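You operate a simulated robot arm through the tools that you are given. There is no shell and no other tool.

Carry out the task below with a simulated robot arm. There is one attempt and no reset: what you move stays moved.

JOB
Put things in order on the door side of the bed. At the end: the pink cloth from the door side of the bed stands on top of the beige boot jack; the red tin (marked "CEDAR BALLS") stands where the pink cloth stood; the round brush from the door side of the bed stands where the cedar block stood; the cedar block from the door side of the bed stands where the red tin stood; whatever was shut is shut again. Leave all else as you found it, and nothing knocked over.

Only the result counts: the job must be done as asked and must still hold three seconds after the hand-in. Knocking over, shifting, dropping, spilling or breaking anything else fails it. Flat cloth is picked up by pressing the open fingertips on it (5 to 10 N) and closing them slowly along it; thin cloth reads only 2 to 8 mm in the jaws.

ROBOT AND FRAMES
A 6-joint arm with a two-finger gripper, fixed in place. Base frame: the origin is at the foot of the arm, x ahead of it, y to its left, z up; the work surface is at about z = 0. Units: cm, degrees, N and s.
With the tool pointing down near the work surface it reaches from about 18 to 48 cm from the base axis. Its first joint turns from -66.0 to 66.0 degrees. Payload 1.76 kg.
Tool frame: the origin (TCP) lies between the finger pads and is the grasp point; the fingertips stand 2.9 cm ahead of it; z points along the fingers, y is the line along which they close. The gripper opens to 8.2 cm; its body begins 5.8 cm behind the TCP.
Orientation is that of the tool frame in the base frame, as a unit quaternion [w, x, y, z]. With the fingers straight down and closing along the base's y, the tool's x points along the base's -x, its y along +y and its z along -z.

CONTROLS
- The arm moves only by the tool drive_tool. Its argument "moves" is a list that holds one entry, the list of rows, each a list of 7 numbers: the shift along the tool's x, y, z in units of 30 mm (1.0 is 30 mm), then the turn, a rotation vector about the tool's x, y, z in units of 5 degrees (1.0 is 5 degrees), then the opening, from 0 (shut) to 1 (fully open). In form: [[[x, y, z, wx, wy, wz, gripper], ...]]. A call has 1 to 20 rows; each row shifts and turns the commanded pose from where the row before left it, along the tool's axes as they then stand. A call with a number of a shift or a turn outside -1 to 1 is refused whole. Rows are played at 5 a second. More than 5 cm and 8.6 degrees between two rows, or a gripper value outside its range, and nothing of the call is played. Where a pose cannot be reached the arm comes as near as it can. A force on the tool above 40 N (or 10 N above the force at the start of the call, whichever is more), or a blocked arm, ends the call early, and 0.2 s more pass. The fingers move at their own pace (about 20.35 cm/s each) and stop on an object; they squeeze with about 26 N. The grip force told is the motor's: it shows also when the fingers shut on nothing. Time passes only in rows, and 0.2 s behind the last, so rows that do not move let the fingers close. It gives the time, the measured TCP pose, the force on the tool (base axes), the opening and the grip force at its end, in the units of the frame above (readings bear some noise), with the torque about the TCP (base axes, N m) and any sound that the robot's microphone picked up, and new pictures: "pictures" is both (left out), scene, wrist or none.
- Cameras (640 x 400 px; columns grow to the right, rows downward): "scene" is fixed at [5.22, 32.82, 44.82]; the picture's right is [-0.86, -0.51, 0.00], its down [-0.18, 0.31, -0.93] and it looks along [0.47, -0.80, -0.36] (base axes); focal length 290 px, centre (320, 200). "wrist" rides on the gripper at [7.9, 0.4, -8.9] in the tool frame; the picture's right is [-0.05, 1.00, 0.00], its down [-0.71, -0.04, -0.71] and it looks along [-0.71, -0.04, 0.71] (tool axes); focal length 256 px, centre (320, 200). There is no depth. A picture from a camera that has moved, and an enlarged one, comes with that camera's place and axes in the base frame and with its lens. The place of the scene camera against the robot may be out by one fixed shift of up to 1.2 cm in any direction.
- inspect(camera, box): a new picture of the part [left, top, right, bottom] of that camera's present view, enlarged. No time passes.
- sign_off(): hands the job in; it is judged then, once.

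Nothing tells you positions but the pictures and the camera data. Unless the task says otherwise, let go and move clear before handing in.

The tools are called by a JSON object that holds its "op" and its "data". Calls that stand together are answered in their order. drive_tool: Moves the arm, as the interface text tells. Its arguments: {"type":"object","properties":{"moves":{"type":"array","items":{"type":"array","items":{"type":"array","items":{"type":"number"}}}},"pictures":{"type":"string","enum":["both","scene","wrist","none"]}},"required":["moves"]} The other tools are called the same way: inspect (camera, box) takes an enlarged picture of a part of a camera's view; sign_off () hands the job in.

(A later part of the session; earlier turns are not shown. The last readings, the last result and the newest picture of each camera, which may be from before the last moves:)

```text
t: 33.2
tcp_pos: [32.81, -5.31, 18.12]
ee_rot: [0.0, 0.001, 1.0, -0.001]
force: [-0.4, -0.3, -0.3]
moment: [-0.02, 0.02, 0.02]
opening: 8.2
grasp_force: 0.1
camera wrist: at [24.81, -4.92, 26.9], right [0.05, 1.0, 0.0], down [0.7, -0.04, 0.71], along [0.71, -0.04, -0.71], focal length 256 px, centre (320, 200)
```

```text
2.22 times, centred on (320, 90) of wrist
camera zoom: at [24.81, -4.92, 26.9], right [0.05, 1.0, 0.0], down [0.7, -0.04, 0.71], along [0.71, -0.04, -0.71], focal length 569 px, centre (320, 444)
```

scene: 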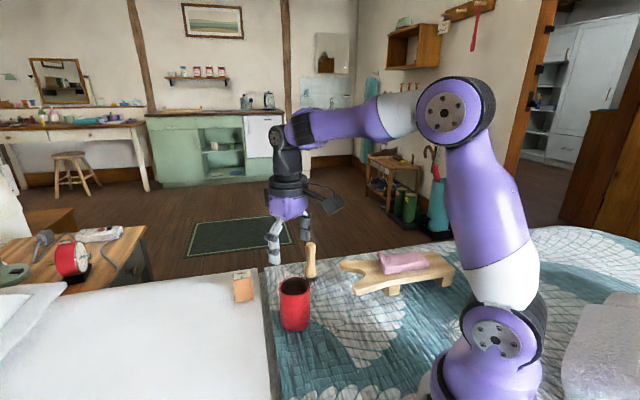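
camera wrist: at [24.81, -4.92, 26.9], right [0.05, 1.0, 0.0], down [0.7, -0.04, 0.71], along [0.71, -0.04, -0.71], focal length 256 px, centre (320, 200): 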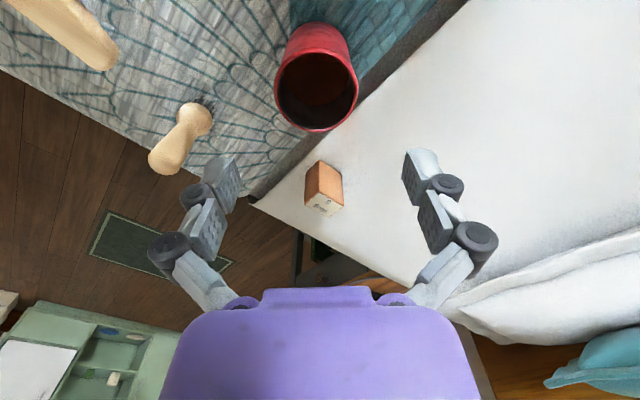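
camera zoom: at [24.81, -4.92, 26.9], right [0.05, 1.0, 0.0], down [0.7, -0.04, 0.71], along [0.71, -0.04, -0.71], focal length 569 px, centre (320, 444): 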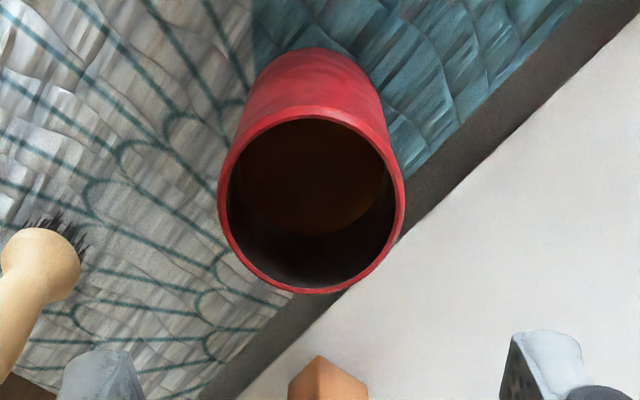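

The tin is centred at about (32.6,-5.6), 6.2 cm wide and 7.7 cm tall. I'll correct a few millimetres and come down to just above the rim.

{"op": "drive_tool", "data": {"moves": [[[0.07, -0.1, 0.8, 0, 0, 0, 1], [0, 0, 0.8, 0, 0, 0, 1], [0, 0, 0.7, 0, 0, 0, 1], [0, 0, 0, 0, 0, 0, 1]]], "pictures": "both"}}

{"op": "inspect", "data": {"camera": "wrist", "box": [200, 0, 440, 200]}}

{"op": "inspect", "data": {"camera": "scene", "box": [220, 180, 380, 340]}}

```text
t: 34.2
tcp_pos: [32.7, -5.65, 10.93]
ee_rot: [0.0, 0.0, 1.0, -0.001]
force: [-0.3, 0.1, -0.3]
moment: [-0.02, -0.01, 0.02]
opening: 8.2
grasp_force: 0.0
camera wrist: at [24.69, -5.27, 19.92], right [0.05, 1.0, 0.0], down [0.7, -0.04, 0.71], along [0.71, -0.04, -0.71], focal length 256 px, centre (320, 200)
```

scene: 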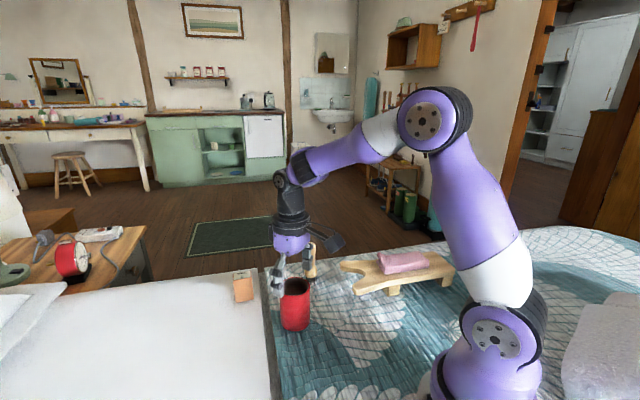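
wrist: 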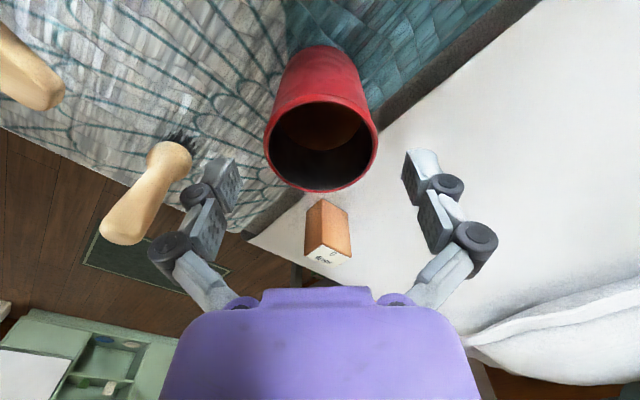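

```text
2.00 times, centred on (320, 100) of wrist
camera zoom: at [24.69, -5.27, 19.92], right [0.05, 1.0, 0.0], down [0.7, -0.04, 0.71], along [0.71, -0.04, -0.71], focal length 512 px, centre (320, 400)
```

zoom: 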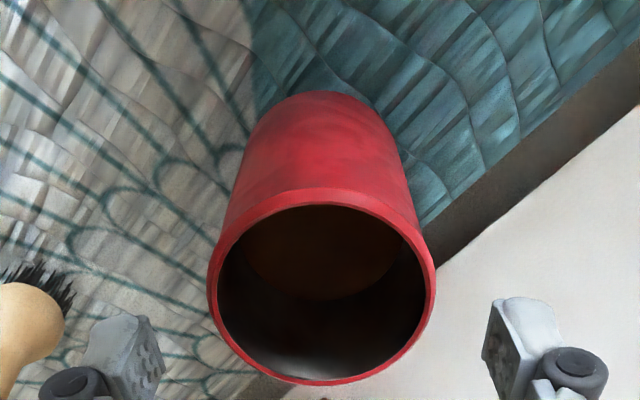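

```text
2.50 times, centred on (300, 260) of scene
camera zoom: at [5.22, 32.82, 44.82], right [-0.86, -0.51, 0.0], down [-0.18, 0.31, -0.93], along [0.47, -0.8, -0.36], focal length 725 px, centre (370, 50)
```

zoom: 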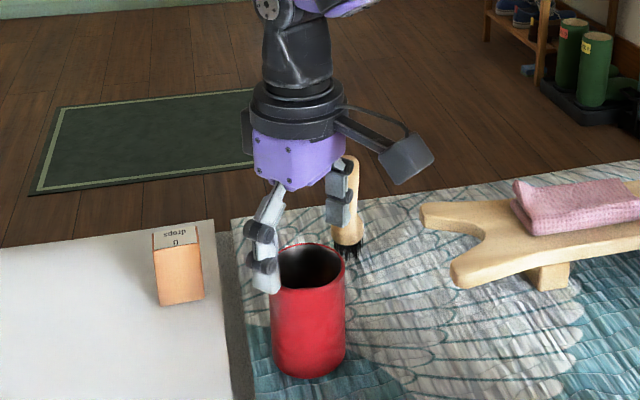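

Centred to within a few millimetres. Going down around the tin and closing.

{"op": "drive_tool", "data": {"moves": [[[0.07, 0, 0.5, 0, 0, 0, 1], [0, 0, 0.7, 0, 0, 0, 1], [0, 0, 0.75, 0, 0, 0, 1], [0, 0, 0, 0, 0, 0, 1], [0, 0, 0, 0, 0, 0, 0.9], [0, 0, 0, 0, 0, 0, 0.82], [0, 0, 0, 0, 0, 0, 0.76], [0, 0, 0, 0, 0, 0, 0.7], [0, 0, 0, 0, 0, 0, 0.6], [0, 0, 0, 0, 0, 0, 0.5]]], "pictures": "both"}}

```text
t: 36.4
tcp_pos: [32.46, -5.86, 5.19]
ee_rot: [0.001, 0.001, 1.0, -0.001]
force: [-1.2, 0.9, 7.4]
moment: [0.02, 0.05, 0.06]
opening: 5.78
grasp_force: 25.8
camera wrist: at [24.43, -5.34, 14.13], right [0.05, 1.0, 0.0], down [0.7, -0.04, 0.71], along [0.71, -0.04, -0.71], focal length 256 px, centre (320, 200)
```

scene: 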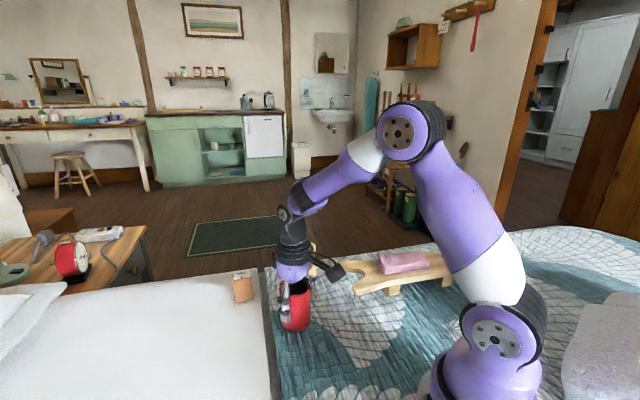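
wrist: 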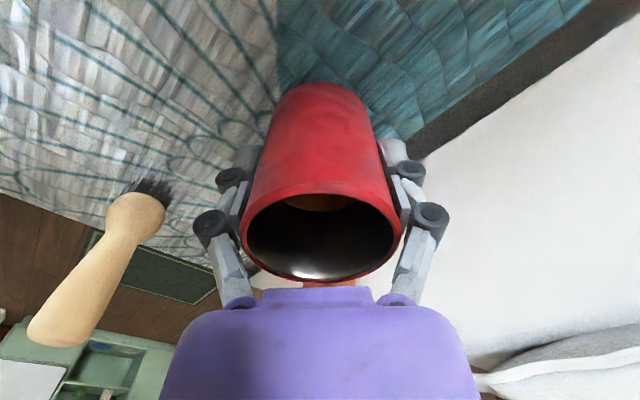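

Gripped at 5.8 cm. Lifting the tin straight up.

{"op": "drive_tool", "data": {"moves": [[[0, 0, 0, 0, 0, 0, 0.4], [0, 0, -0.2, 0, 0, 0, 0.4], [0, 0, -0.4, 0, 0, 0, 0.4], [0, 0, -0.7, 0, 0, 0, 0.4], [0, 0, -0.8, 0, 0, 0, 0.4], [0, 0, -0.8, 0, 0, 0, 0.4], [0, 0, 0, 0, 0, 0, 0.4]]], "pictures": "both"}}

```text
t: 38.0
tcp_pos: [32.33, -5.74, 14.11]
ee_rot: [0.001, 0.0, 1.0, -0.001]
force: [0.7, -0.1, -1.3]
moment: [-0.02, 0.0, 0.02]
opening: 5.77
grasp_force: 25.7
camera wrist: at [24.31, -5.28, 22.95], right [0.05, 1.0, 0.0], down [0.7, -0.04, 0.71], along [0.71, -0.04, -0.71], focal length 256 px, centre (320, 200)
```

scene: 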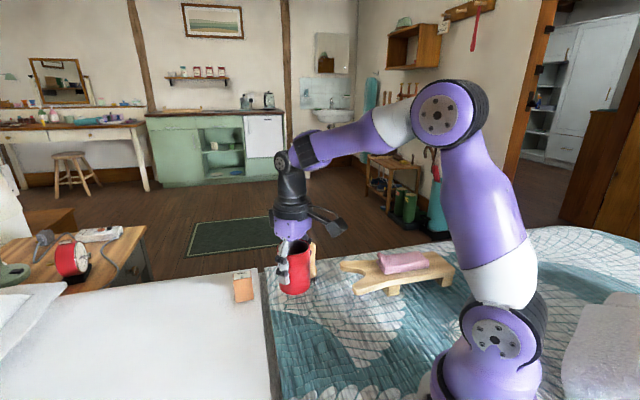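
wrist: 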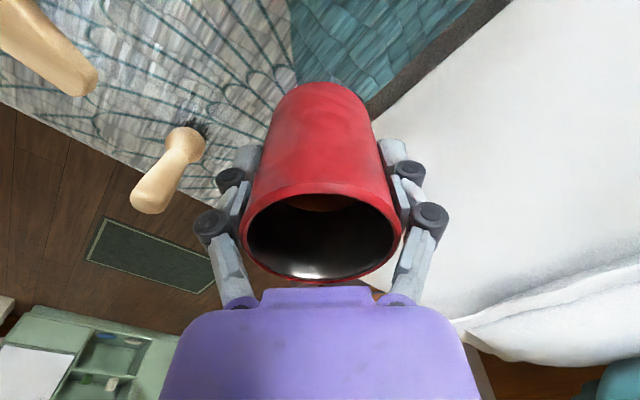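

{"op": "drive_tool", "data": {"moves": [[[-0.531, 0.683, 0, 0, 0, 0, 0.4], [-0.531, 0.683, 0, 0, 0, 0, 0.4], [-0.531, 0.683, 0, 0, 0, 0, 0.4], [-0.531, 0.683, 0, 0, 0, 0, 0.4], [-0.531, 0.683, 0, 0, 0, 0, 0.4], [-0.531, 0.683, 0, 0, 0, 0, 0.4], [-0.531, 0.683, 0, 0, 0, 0, 0.4], [0, 0, 0, 0, 0, 0, 0.4]]], "pictures": "both"}}

```text
t: 39.8
tcp_pos: [43.61, 8.76, 13.89]
ee_rot: [0.001, 0.0, 1.0, 0.0]
force: [-0.7, -1.4, -0.9]
moment: [-0.02, -0.01, -0.04]
opening: 5.77
grasp_force: 26.1
camera wrist: at [35.7, 9.12, 22.87], right [0.05, 1.0, 0.0], down [0.71, -0.04, 0.71], along [0.71, -0.04, -0.71], focal length 256 px, centre (320, 200)
```

scene: 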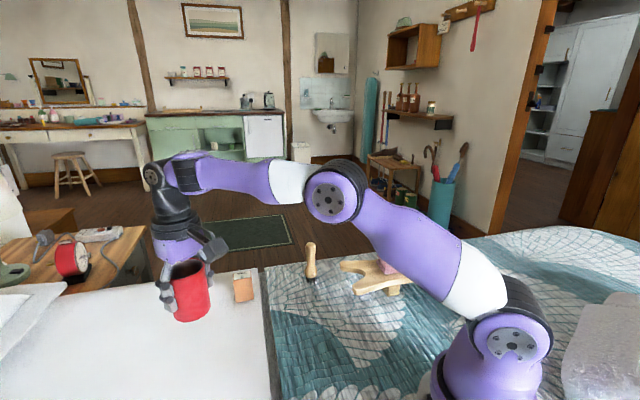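
wrist: 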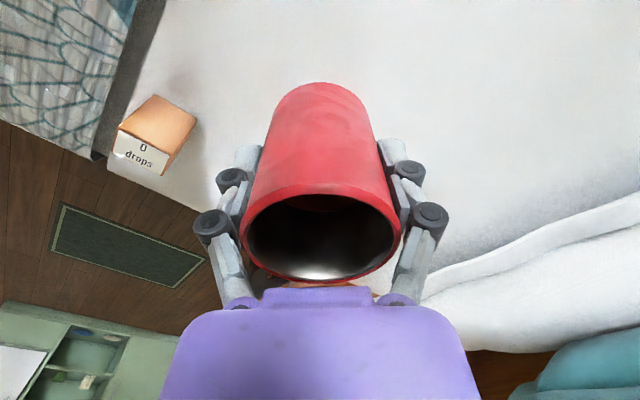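

{"op": "drive_tool", "data": {"moves": [[[0.03, -0.05, 0.7, 0, 0, 0, 0.4], [0, 0, 0.7, 0, 0, 0, 0.4], [0, 0, 0.7, 0, 0, 0, 0.4], [0, 0, 0.5, 0, 0, 0, 0.4], [0, 0, 0, 0, 0, 0, 0.4]]], "pictures": "both"}}

{"op": "inspect", "data": {"camera": "scene", "box": [130, 220, 270, 360]}}

```text
t: 41.0
tcp_pos: [43.34, 8.31, 6.08]
ee_rot: [0.001, 0.0, 1.0, -0.001]
force: [0.3, 0.2, -1.1]
moment: [0.01, 0.0, 0.03]
opening: 5.77
grasp_force: 26.1
camera wrist: at [35.4, 8.79, 15.01], right [0.05, 1.0, 0.0], down [0.7, -0.04, 0.71], along [0.71, -0.04, -0.71], focal length 256 px, centre (320, 200)
```

scene: 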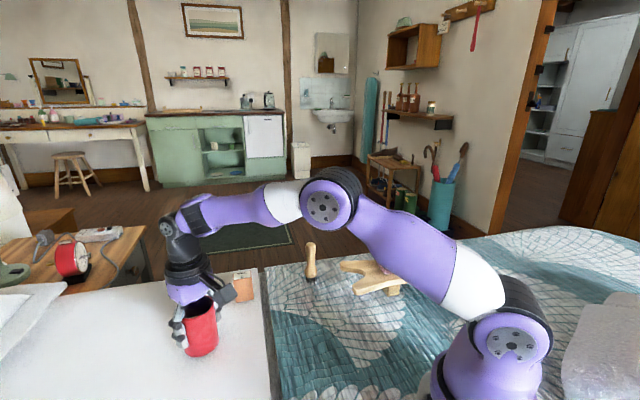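
wrist: 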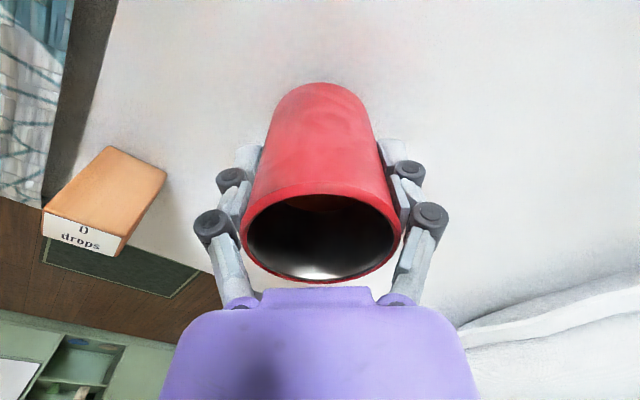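

```text
2.86 times, centred on (200, 290) of scene
camera zoom: at [5.23, 32.82, 44.82], right [-0.86, -0.51, 0.0], down [-0.18, 0.31, -0.93], along [0.47, -0.8, -0.36], focal length 829 px, centre (663, -57)
```

zoom: 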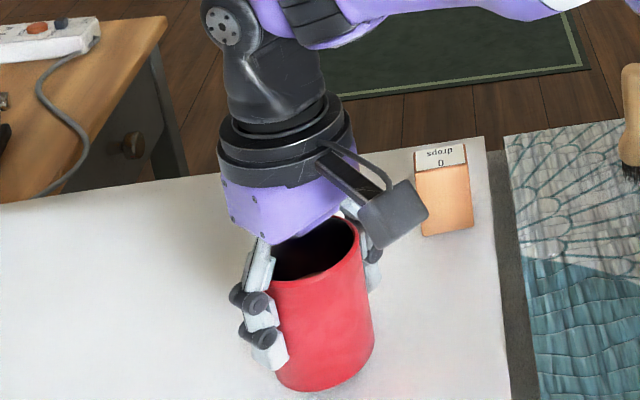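

Tin is right above the cloth's old spot. Lowering in small steps to contact.

{"op": "drive_tool", "data": {"moves": [[[0, 0.03, 0.1, 0, 0, 0, 0.4], [0, 0, 0.08, 0, 0, 0, 0.4], [0, 0, 0.05, 0, 0, 0, 0.4], [0, 0, 0, 0, 0, 0, 0.4]]], "pictures": "none"}}

```text
t: 42.0
tcp_pos: [43.37, 8.55, 5.44]
ee_rot: [0.001, 0.0, 1.0, -0.001]
force: [0.1, 0.6, -1.3]
moment: [-0.01, 0.05, 0.01]
opening: 5.75
grasp_force: 26.1
```

{"op": "drive_tool", "data": {"moves": [[[0, 0, 0.04, 0, 0, 0, 0.4], [0, 0, 0.04, 0, 0, 0, 0.4], [0, 0, 0, 0, 0, 0, 0.4]]], "pictures": "none"}}

```text
t: 42.8
tcp_pos: [43.46, 8.5, 5.3]
ee_rot: [0.001, 0.0, 1.0, -0.001]
force: [-1.1, 0.1, 2.2]
moment: [-0.05, -0.06, 0.0]
opening: 5.75
grasp_force: 25.9
```

{"op": "drive_tool", "data": {"moves": [[[0, 0, 0.03, 0, 0, 0, 0.4], [0, 0, 0, 0, 0, 0, 0.4]]], "pictures": "none"}}

```text
t: 43.4
tcp_pos: [43.39, 8.52, 5.1]
ee_rot: [0.001, 0.0, 1.0, -0.002]
force: [-5.5, -1.7, 19.4]
moment: [0.0, 0.12, 0.17]
opening: 5.79
grasp_force: 26.4
```

Contact with the sheet (19 N). Easing slightly, then releasing and backing straight up.

{"op": "drive_tool", "data": {"moves": [[[0, 0, -0.025, 0, 0, 0, 0.4], [0, 0, 0, 0, 0, 0, 0.72], [0, 0, 0, 0, 0, 0, 0.78], [0, 0, 0, 0, 0, 0, 0.86], [0, 0, 0, 0, 0, 0, 0.94], [0, 0, 0, 0, 0, 0, 1], [0, 0, 0, 0, 0, 0, 1]]], "pictures": "both"}}

```text
t: 45.0
tcp_pos: [43.5, 8.54, 5.14]
ee_rot: [0.001, 0.0, 1.0, 0.0]
force: [0.0, 0.4, 0.3]
moment: [0.01, 0.03, -0.01]
opening: 8.21
grasp_force: 0.0
camera wrist: at [35.5, 8.96, 14.08], right [0.05, 1.0, 0.0], down [0.7, -0.04, 0.71], along [0.71, -0.04, -0.71], focal length 256 px, centre (320, 200)
```

scene: 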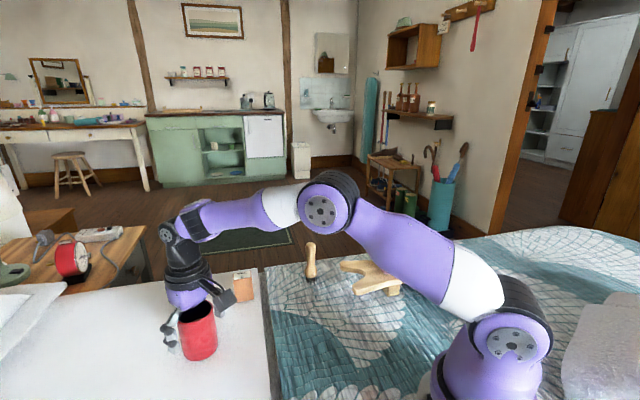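
wrist: 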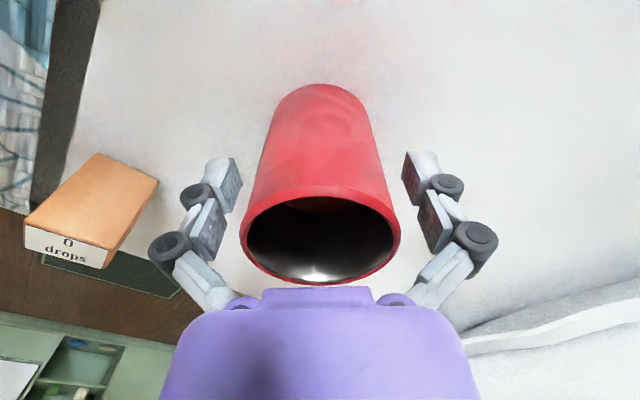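

{"op": "drive_tool", "data": {"moves": [[[0, 0, -0.4, 0, 0, 0, 1], [0, 0, -0.8, 0, 0, 0, 1], [0, 0, -0.8, 0, 0, 0, 1], [0, 0, -0.8, 0, 0, 0, 1], [0, 0, -0.8, 0, 0, 0, 1], [0, 0, 0, 0, 0, 0, 1]]], "pictures": "both"}}

{"op": "inspect", "data": {"camera": "wrist", "box": [140, 40, 400, 200]}}

{"op": "inspect", "data": {"camera": "scene", "box": [130, 220, 330, 380]}}

```text
t: 46.4
tcp_pos: [43.59, 8.55, 16.03]
ee_rot: [0.0, 0.001, 1.0, -0.001]
force: [0.1, -0.4, 0.3]
moment: [-0.01, 0.03, -0.02]
opening: 8.2
grasp_force: 0.0
camera wrist: at [35.61, 9.0, 24.93], right [0.05, 1.0, 0.0], down [0.71, -0.04, 0.71], along [0.71, -0.04, -0.71], focal length 256 px, centre (320, 200)
```

scene: 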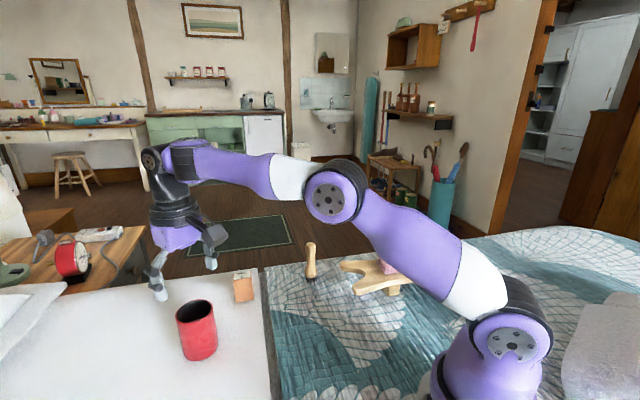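
wrist: 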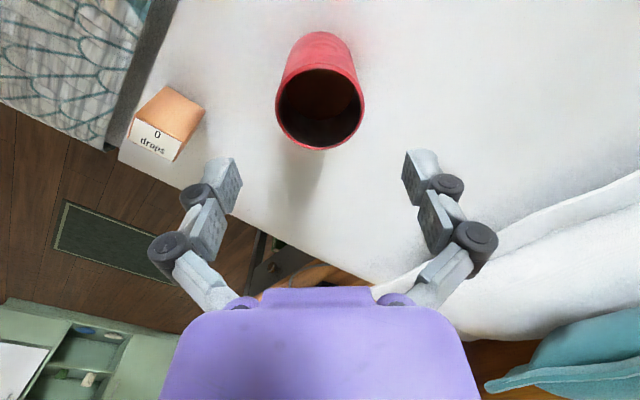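

```text
2.46 times, centred on (270, 120) of wrist
camera zoom: at [35.61, 9.0, 24.93], right [0.05, 1.0, 0.0], down [0.71, -0.04, 0.71], along [0.71, -0.04, -0.71], focal length 630 px, centre (443, 397)
```

zoom: 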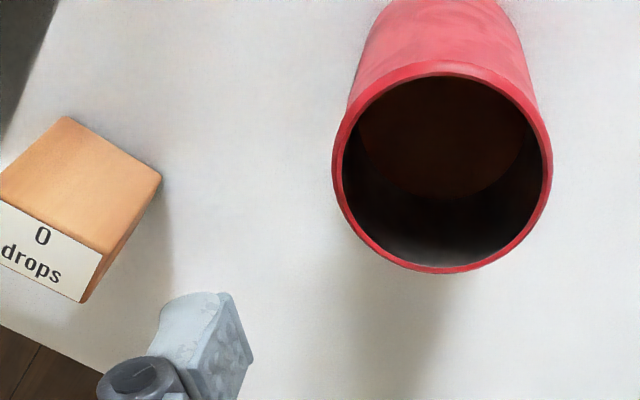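

```text
2.50 times, centred on (230, 300) of scene
camera zoom: at [5.22, 32.82, 44.82], right [-0.86, -0.51, 0.0], down [-0.18, 0.31, -0.93], along [0.47, -0.8, -0.36], focal length 725 px, centre (545, -50)
```

zoom: 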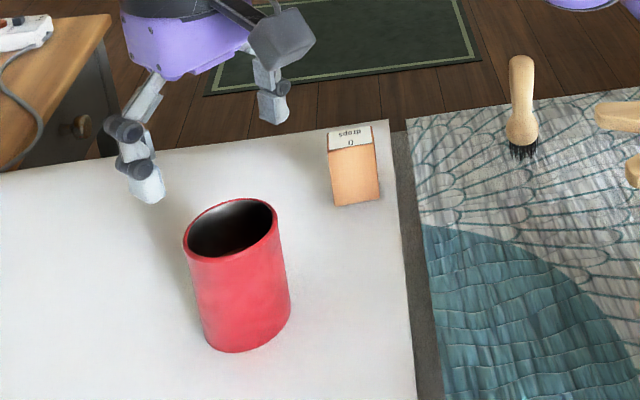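

The tin now stands where the cloth was. Next is the cedar block, centred at about (46.75,-5.6) and turned about 45°. I'll move over it and turn the gripper to match.

{"op": "drive_tool", "data": {"moves": [[[-0.217, -0.945, 0.1, 0, 0, 0, 1], [-0.217, -0.945, 0.1, 0, 0, 0, 1], [-0.217, -0.945, 0.1, 0, 0, 0, 1], [-0.217, -0.945, 0.1, 0, 0, 0, 1], [-0.217, -0.945, 0.1, 0, 0, 0, 1], [0, 0, 0, 0, 0, 1, 1], [0, 0, 0, 0, 0, 1, 1], [0, 0, 0, 0, 0, 1, 1], [0, 0, 0, 0, 0, 1, 1], [0, 0, 0, 0, 0, 1, 1], [0, 0, 0, 0, 0, 1, 1], [0, 0, 0, 0, 0, 1, 1], [0, 0, 0, 0, 0, 1, 1], [0, 0, 0, 0, 0, 0.6, 1], [0, 0, 0, 0, 0, 0, 1]]], "pictures": "both"}}

{"op": "inspect", "data": {"camera": "wrist", "box": [200, 0, 440, 180]}}

```text
t: 49.6
tcp_pos: [46.07, -5.45, 14.26]
ee_rot: [0.001, 0.367, 0.93, -0.001]
force: [0.5, 0.1, 0.2]
moment: [0.01, 0.01, -0.01]
opening: 8.21
grasp_force: 0.0
out of reach, approached as far as the arm can: row 5
camera wrist: at [40.57, 0.22, 23.23], right [0.72, 0.69, 0.0], down [0.49, -0.51, 0.71], along [0.49, -0.51, -0.71], focal length 256 px, centre (320, 200)
```

scene: 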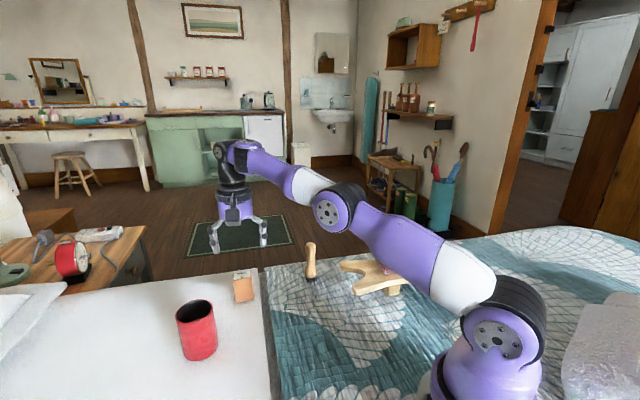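
wrist: 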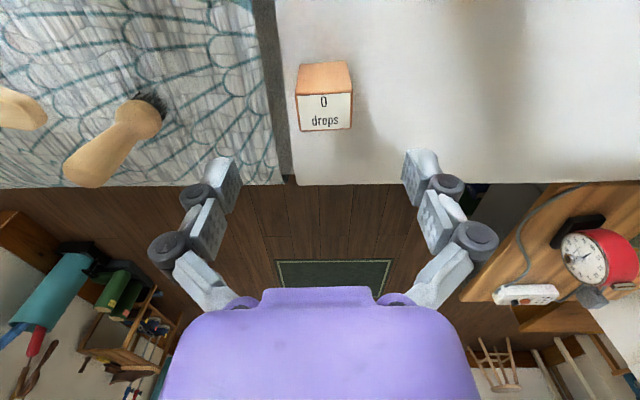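

```text
2.22 times, centred on (320, 90) of wrist
camera zoom: at [40.57, 0.22, 23.23], right [0.72, 0.69, 0.0], down [0.49, -0.51, 0.71], along [0.49, -0.51, -0.71], focal length 569 px, centre (320, 444)
```

zoom: 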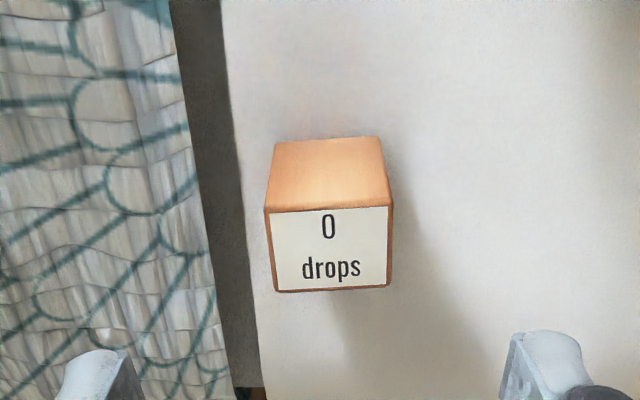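

The gripper is turned parallel to the block, but at this height the arm stops 0.6 cm short. I'll descend a bit and check whether it reaches the block centre (46.7,-5.65).

{"op": "drive_tool", "data": {"moves": [[[0, 0, 0.5, 0, 0, 0, 1], [0, 0, 0.5, 0, 0, 0, 1], [0, 0, 0.4, 0, 0, 0, 1], [0, 0, 0, 0, 0, 0, 1]]], "pictures": "both"}}

{"op": "inspect", "data": {"camera": "wrist", "box": [200, 0, 440, 200]}}

```text
t: 50.6
tcp_pos: [45.91, -5.53, 10.16]
ee_rot: [0.002, 0.366, 0.93, -0.001]
force: [0.3, 0.1, -0.4]
moment: [0.05, -0.01, 0.03]
opening: 8.18
grasp_force: 0.0
camera wrist: at [40.47, 0.23, 19.11], right [0.72, 0.69, 0.0], down [0.49, -0.51, 0.71], along [0.49, -0.51, -0.71], focal length 256 px, centre (320, 200)
```

scene: 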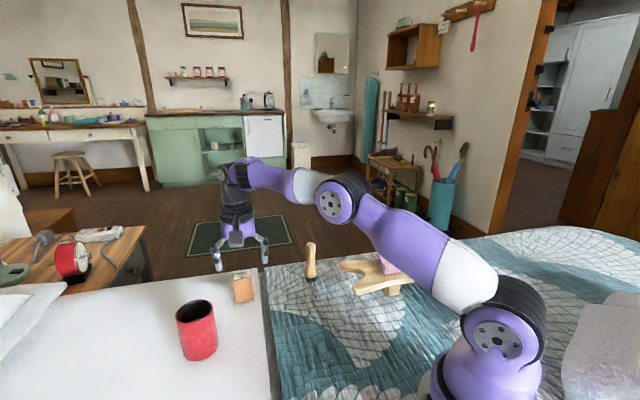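
wrist: 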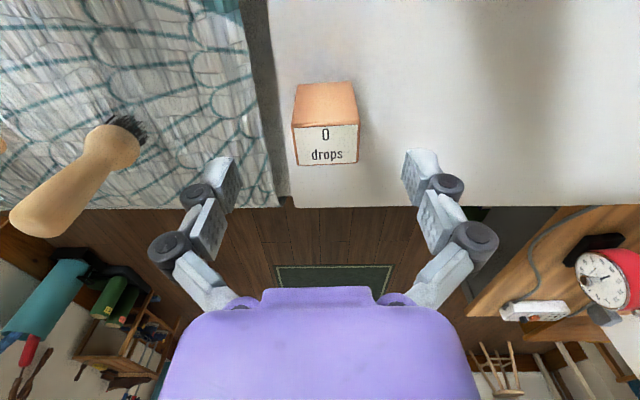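

```text
2.00 times, centred on (320, 100) of wrist
camera zoom: at [40.47, 0.23, 19.11], right [0.72, 0.69, 0.0], down [0.49, -0.51, 0.71], along [0.49, -0.51, -0.71], focal length 512 px, centre (320, 400)
```

zoom: 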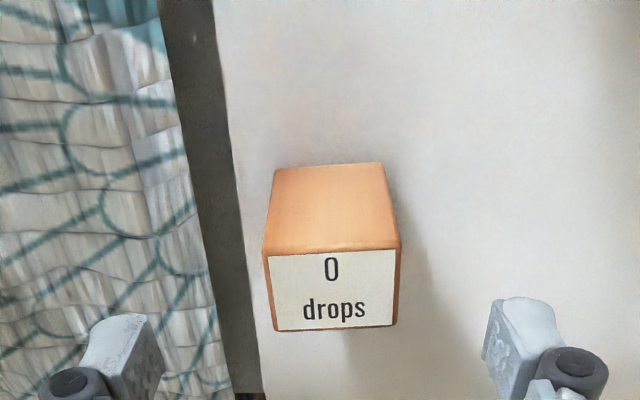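

{"op": "drive_tool", "data": {"moves": [[[-0.217, 0.148, 0, 0, 0, 0, 1], [0, 0, 0, 0, 0, 0, 1]]], "pictures": "both"}}

{"op": "inspect", "data": {"camera": "wrist", "box": [200, 0, 440, 200]}}

```text
t: 51.2
tcp_pos: [46.79, -5.61, 10.13]
ee_rot: [0.0, 0.366, 0.931, -0.001]
force: [-0.5, 0.3, 0.1]
moment: [-0.02, 0.0, -0.01]
opening: 8.2
grasp_force: 0.0
camera wrist: at [41.23, 0.11, 19.1], right [0.72, 0.69, 0.0], down [0.49, -0.51, 0.71], along [0.49, -0.51, -0.71], focal length 256 px, centre (320, 200)
```

scene: 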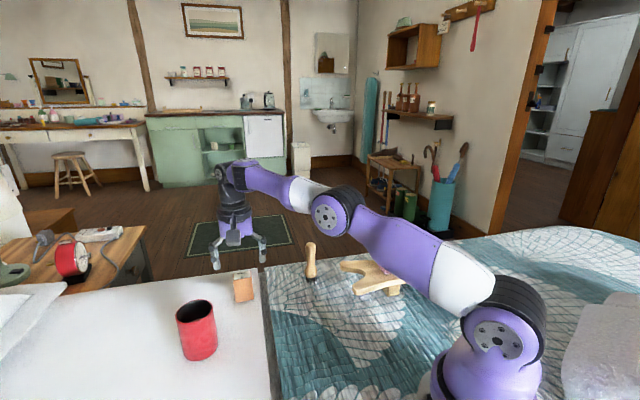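
wrist: 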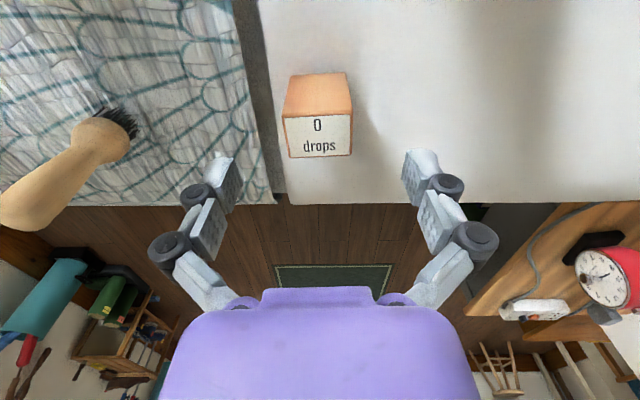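

```text
2.00 times, centred on (320, 100) of wrist
camera zoom: at [41.23, 0.11, 19.1], right [0.72, 0.69, 0.0], down [0.49, -0.51, 0.71], along [0.49, -0.51, -0.71], focal length 512 px, centre (320, 400)
```

zoom: 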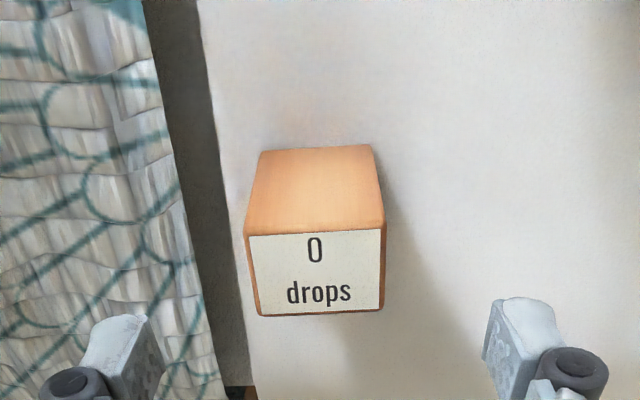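

Now centred on the block. Descending around it and closing.

{"op": "drive_tool", "data": {"moves": [[[0, 0, 0.6, 0, 0, 0, 1], [0, 0, 0.7, 0, 0, 0, 1], [0, 0, 0.75, 0, 0, 0, 1], [0, 0, 0, 0, 0, 0, 1]]], "pictures": "both"}}

```text
t: 52.2
tcp_pos: [46.89, -5.66, 3.93]
ee_rot: [0.001, 0.367, 0.93, 0.0]
force: [0.2, -0.6, 0.1]
moment: [0.0, 0.0, 0.02]
opening: 8.2
grasp_force: 0.0
camera wrist: at [41.37, 0.06, 12.82], right [0.72, 0.69, 0.0], down [0.49, -0.51, 0.71], along [0.49, -0.51, -0.71], focal length 256 px, centre (320, 200)
```

scene: 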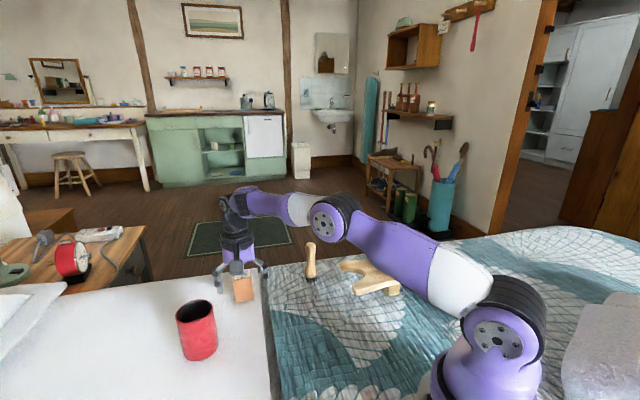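
wrist: 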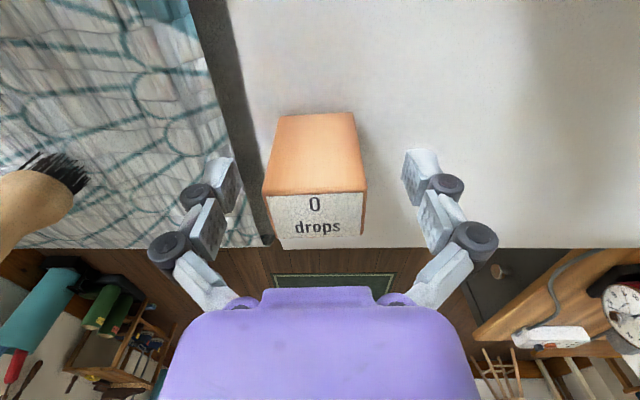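

{"op": "drive_tool", "data": {"moves": [[[0, -0.06, 0, 0, 0, 0, 1], [0, 0, 0, 0, 0, 0, 0.85], [0, 0, 0, 0, 0, 0, 0.7], [0, 0, 0, 0, 0, 0, 0.6], [0, 0, 0, 0, 0, 0, 0.54], [0, 0, 0, 0, 0, 0, 0.48], [0, 0, 0, 0, 0, 0, 0.42], [0, 0, 0, 0, 0, 0, 0.35], [0, 0, 0, 0, 0, 0, 0.3]]], "pictures": "both"}}

```text
t: 54.2
tcp_pos: [46.78, -5.78, 3.93]
ee_rot: [0.003, 0.366, 0.931, -0.001]
force: [-0.4, 0.5, 3.7]
moment: [-0.01, 0.03, 0.01]
opening: 3.88
grasp_force: 25.8
camera wrist: at [41.25, -0.09, 12.83], right [0.72, 0.69, 0.0], down [0.49, -0.51, 0.71], along [0.49, -0.51, -0.7], focal length 256 px, centre (320, 200)
```

scene: 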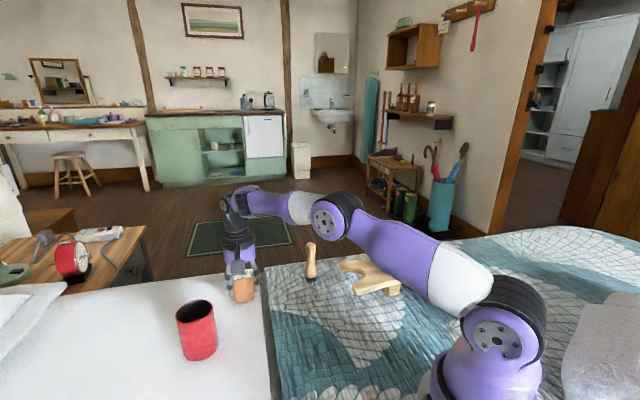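
wrist: 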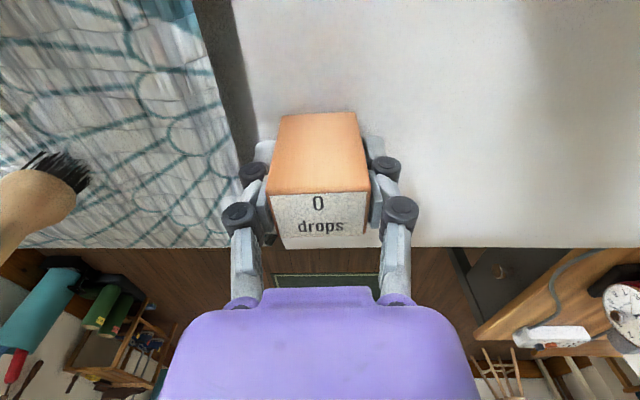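

Gripped at 3.9 cm. Lifting and bringing it back to the tin's old spot at (32.45,-5.7).

{"op": "drive_tool", "data": {"moves": [[[0, 0, 0, 0, 0, 0, 0.2], [0, 0, -0.2, 0, 0, 0, 0.2], [0, 0, -0.4, 0, 0, 0, 0.2], [0, 0, -0.7, 0, 0, 0, 0.2], [0, 0, -0.7, 0, 0, 0, 0.2], [0.582, -0.5405, 0, 0, 0, 0, 0.2], [0.582, -0.5405, 0, 0, 0, 0, 0.2], [0.582, -0.5405, 0, 0, 0, 0, 0.2], [0.582, -0.5405, 0, 0, 0, 0, 0.2], [0.582, -0.5405, 0, 0, 0, 0, 0.2], [0.582, -0.5405, 0, 0, 0, 0, 0.2], [0, 0, 0, 0, 0, 0, 0.2]]], "pictures": "both"}}

```text
t: 56.8
tcp_pos: [32.39, -5.67, 9.9]
ee_rot: [0.002, 0.366, 0.93, -0.002]
force: [-0.8, 0.2, 0.5]
moment: [0.0, 0.01, -0.01]
opening: 3.9
grasp_force: 26.3
camera wrist: at [26.97, 0.06, 18.86], right [0.72, 0.69, 0.0], down [0.49, -0.51, 0.71], along [0.49, -0.51, -0.71], focal length 256 px, centre (320, 200)
```

scene: 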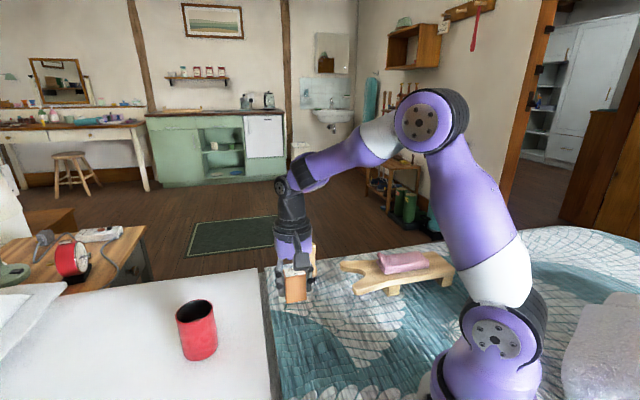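
wrist: 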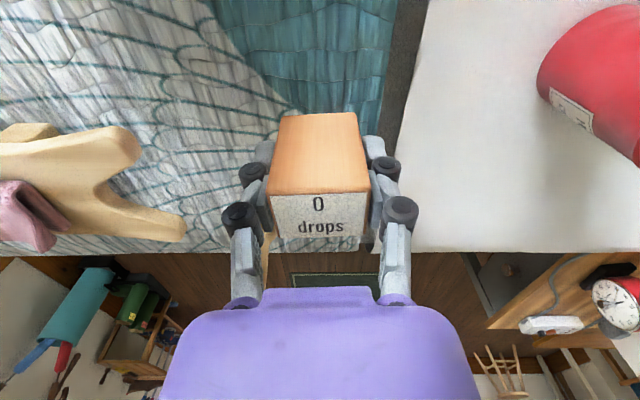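

{"op": "drive_tool", "data": {"moves": [[[0, 0, 0.6, 0, 0, 0, 0.2], [0, 0, 0.6, 0, 0, 0, 0.2], [0, 0, 0.5, 0, 0, 0, 0.2], [0, 0, 0.1, 0, 0, 0, 0.2], [0, 0, 0, 0, 0, 0, 0.2]]], "pictures": "both"}}

{"op": "inspect", "data": {"camera": "scene", "box": [230, 220, 370, 340]}}

```text
t: 58.0
tcp_pos: [32.53, -5.71, 4.57]
ee_rot: [0.001, 0.367, 0.93, 0.0]
force: [-0.1, 0.1, 0.3]
moment: [0.02, 0.0, -0.01]
opening: 3.87
grasp_force: 25.9
camera wrist: at [27.0, 0.05, 13.45], right [0.72, 0.69, 0.0], down [0.49, -0.51, 0.71], along [0.49, -0.51, -0.71], focal length 256 px, centre (320, 200)
```

scene: 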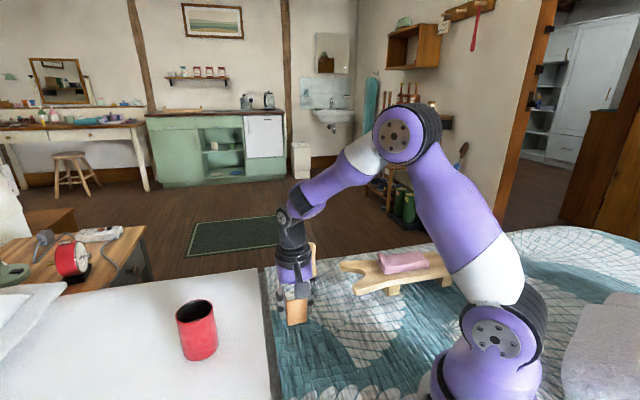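
wrist: 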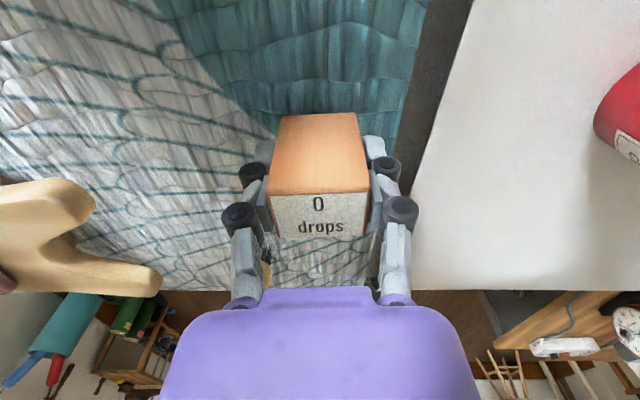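

```text
3.33 times, centred on (300, 280) of scene
camera zoom: at [5.23, 32.82, 44.82], right [-0.86, -0.51, 0.0], down [-0.18, 0.31, -0.93], along [0.47, -0.8, -0.36], focal length 967 px, centre (387, -67)
```

zoom: 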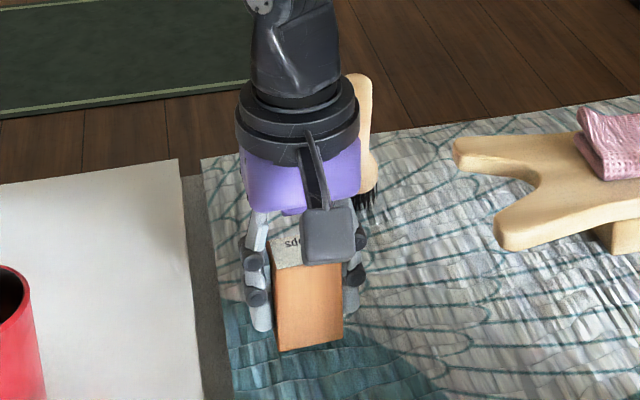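

Lowering the last few millimetres to contact.

{"op": "drive_tool", "data": {"moves": [[[0, 0, 0.08, 0, 0, 0, 0.2], [0, 0, 0.05, 0, 0, 0, 0.2], [0, 0, 0, 0, 0, 0, 0.2]]], "pictures": "none"}}

```text
t: 58.8
tcp_pos: [32.47, -5.59, 4.27]
ee_rot: [0.001, 0.366, 0.931, -0.001]
force: [0.1, -0.3, -0.4]
moment: [0.02, -0.02, 0.01]
opening: 3.9
grasp_force: 26.3
```

{"op": "drive_tool", "data": {"moves": [[[0, 0, 0.05, 0, 0, 0, 0.2], [0, 0, 0.04, 0, 0, 0, 0.2], [0, 0, 0, 0, 0, 0, 0.2]]], "pictures": "none"}}

```text
t: 59.6
tcp_pos: [32.35, -5.65, 3.89]
ee_rot: [0.001, 0.367, 0.93, 0.0]
force: [-1.6, 0.0, 2.0]
moment: [0.0, 0.02, 0.0]
opening: 3.87
grasp_force: 25.8
```

{"op": "drive_tool", "data": {"moves": [[[0, 0, 0.03, 0, 0, 0, 0.2], [0, 0, 0, 0, 0, 0, 0.2]]], "pictures": "none"}}

```text
t: 60.2
tcp_pos: [32.47, -5.6, 3.9]
ee_rot: [0.002, 0.366, 0.931, 0.0]
force: [-7.2, 0.1, 25.1]
moment: [0.09, 0.27, -0.03]
opening: 3.88
grasp_force: 26.3
```

Firm contact. Easing a millimetre, opening slowly and lifting away.

{"op": "drive_tool", "data": {"moves": [[[0, 0, -0.03, 0, 0, 0, 0.2], [0, 0, 0, 0, 0, 0, 0.5], [0, 0, 0, 0, 0, 0, 0.6], [0, 0, 0, 0, 0, 0, 0.75], [0, 0, 0, 0, 0, 0, 0.9], [0, 0, 0, 0, 0, 0, 1], [0, 0, -0.4, 0, 0, 0, 1], [0, 0, -0.8, 0, 0, 0, 1], [0, 0, -0.9, 0, 0, 0, 1], [0, 0, -0.9, 0, 0, 0, 1], [0, 0, -0.9, 0, 0, 0, 1], [0, 0, 0, 0, 0, 0, 1]]], "pictures": "both"}}

{"op": "inspect", "data": {"camera": "scene", "box": [230, 220, 370, 340]}}

{"op": "inspect", "data": {"camera": "wrist", "box": [100, 0, 400, 190]}}

```text
t: 62.8
tcp_pos: [32.3, -5.75, 15.64]
ee_rot: [0.001, 0.366, 0.931, -0.001]
force: [-0.2, -0.3, 0.5]
moment: [0.0, -0.02, -0.02]
opening: 8.19
grasp_force: 0.0
camera wrist: at [26.91, 0.06, 24.63], right [0.72, 0.69, 0.0], down [0.49, -0.51, 0.71], along [0.49, -0.51, -0.71], focal length 256 px, centre (320, 200)
```

scene: 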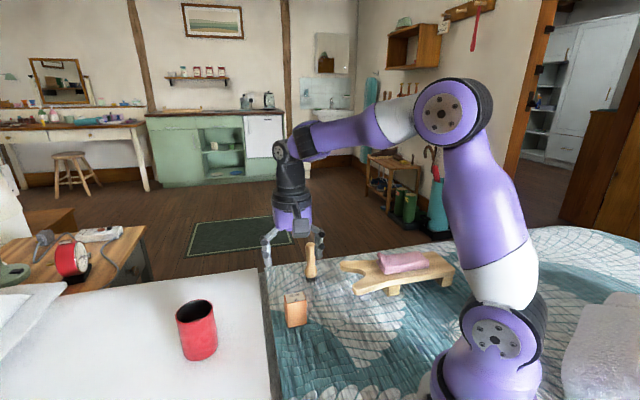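
wrist: 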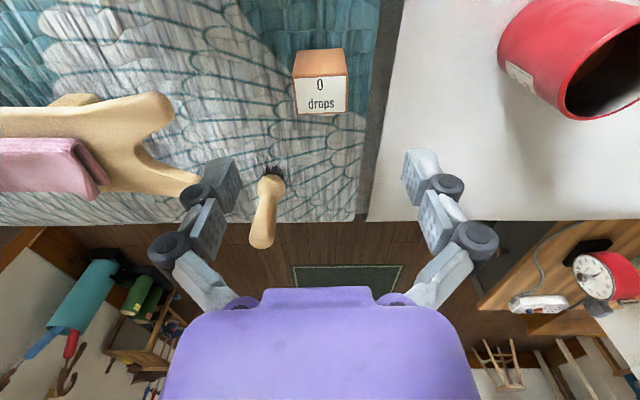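

```text
3.33 times, centred on (300, 280) of scene
camera zoom: at [5.22, 32.82, 44.82], right [-0.86, -0.51, 0.0], down [-0.18, 0.31, -0.93], along [0.47, -0.8, -0.36], focal length 967 px, centre (387, -67)
```

zoom: 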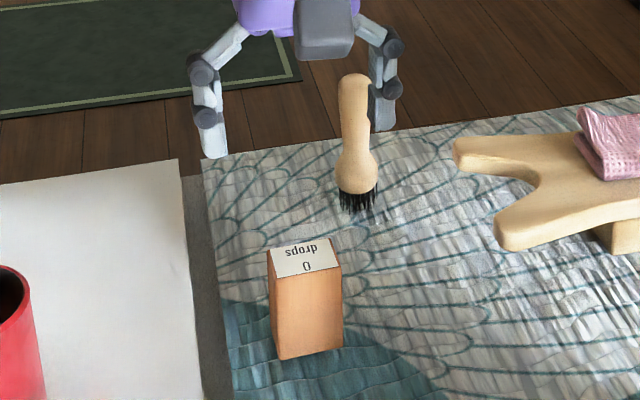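

```text
2.11 times, centred on (250, 95) of wrist
camera zoom: at [26.91, 0.06, 24.63], right [0.72, 0.69, 0.0], down [0.49, -0.51, 0.71], along [0.49, -0.51, -0.71], focal length 539 px, centre (467, 421)
```

zoom: 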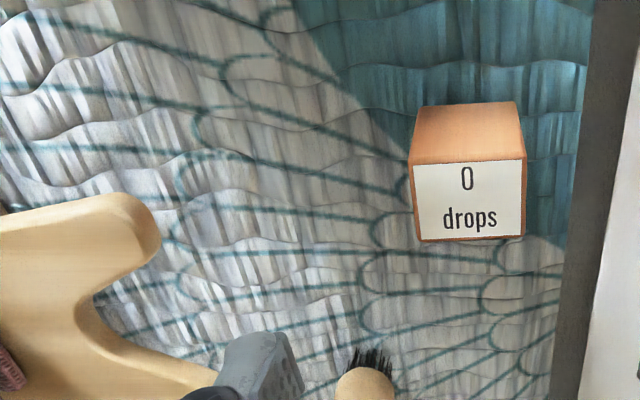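

The block now stands where the tin was. Last is the round brush, near (36.95,-18.4), about 10 cm tall. I'll move above it at a safe height with the fingers closing along y, clear of the jack.

{"op": "drive_tool", "data": {"moves": [[[-0.8, -0.411, -0.1, 0, 0, 0, 1], [-0.8, -0.411, -0.1, 0, 0, 0, 1], [-0.8, -0.411, -0.1, 0, 0, 0, 1], [-0.8, -0.411, 0, 0, 0, 0, 1], [-0.8, -0.411, 0, 0, 0, 0, 1], [0, 0, 0, 0, 0, -1, 1], [0, 0, 0, 0, 0, -1, 1], [0, 0, 0, 0, 0, -1, 1], [0, 0, 0, 0, 0, -1, 1], [0, 0, 0, 0, 0, -1, 1], [0, 0, 0, 0, 0, -1, 1], [0, 0, 0, 0, 0, -1, 1], [0, 0, 0, 0, 0, -1, 1], [0, 0, 0, 0, 0, -0.6, 1], [0, 0, 0, 0, 0, 0, 1]]], "pictures": "both"}}

{"op": "inspect", "data": {"camera": "wrist", "box": [220, 0, 420, 180]}}

{"op": "inspect", "data": {"camera": "scene", "box": [260, 200, 380, 340]}}

```text
t: 66.0
tcp_pos: [36.91, -18.42, 16.42]
ee_rot: [0.001, 0.0, 1.0, -0.001]
force: [0.7, 0.1, -0.6]
moment: [0.02, 0.01, 0.0]
opening: 8.23
grasp_force: 0.1
camera wrist: at [29.03, -17.97, 25.45], right [0.05, 1.0, 0.0], down [0.7, -0.04, 0.71], along [0.71, -0.04, -0.71], focal length 256 px, centre (320, 200)
```

scene: 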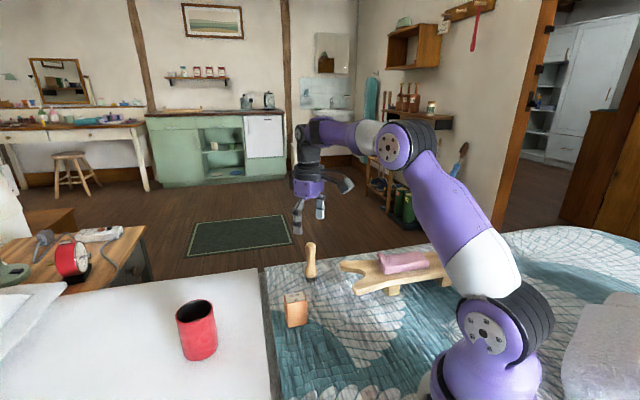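
wrist: 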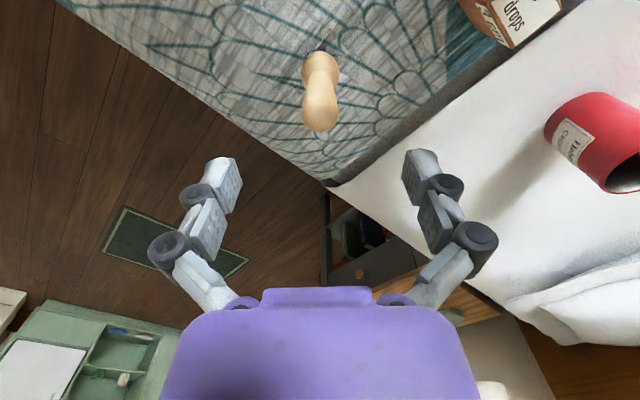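

```text
2.22 times, centred on (320, 90) of wrist
camera zoom: at [29.03, -17.97, 25.45], right [0.05, 1.0, 0.0], down [0.7, -0.04, 0.71], along [0.71, -0.04, -0.71], focal length 569 px, centre (320, 444)
```

zoom: 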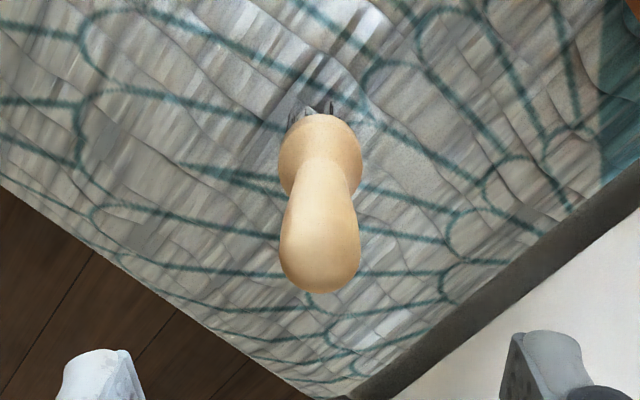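

```text
2.86 times, centred on (320, 270) of scene
camera zoom: at [5.22, 32.82, 44.82], right [-0.86, -0.51, 0.0], down [-0.18, 0.31, -0.93], along [0.47, -0.8, -0.36], focal length 829 px, centre (320, 0)
```

zoom: 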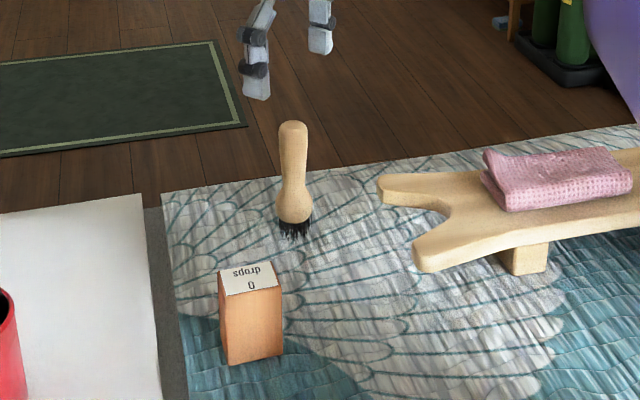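

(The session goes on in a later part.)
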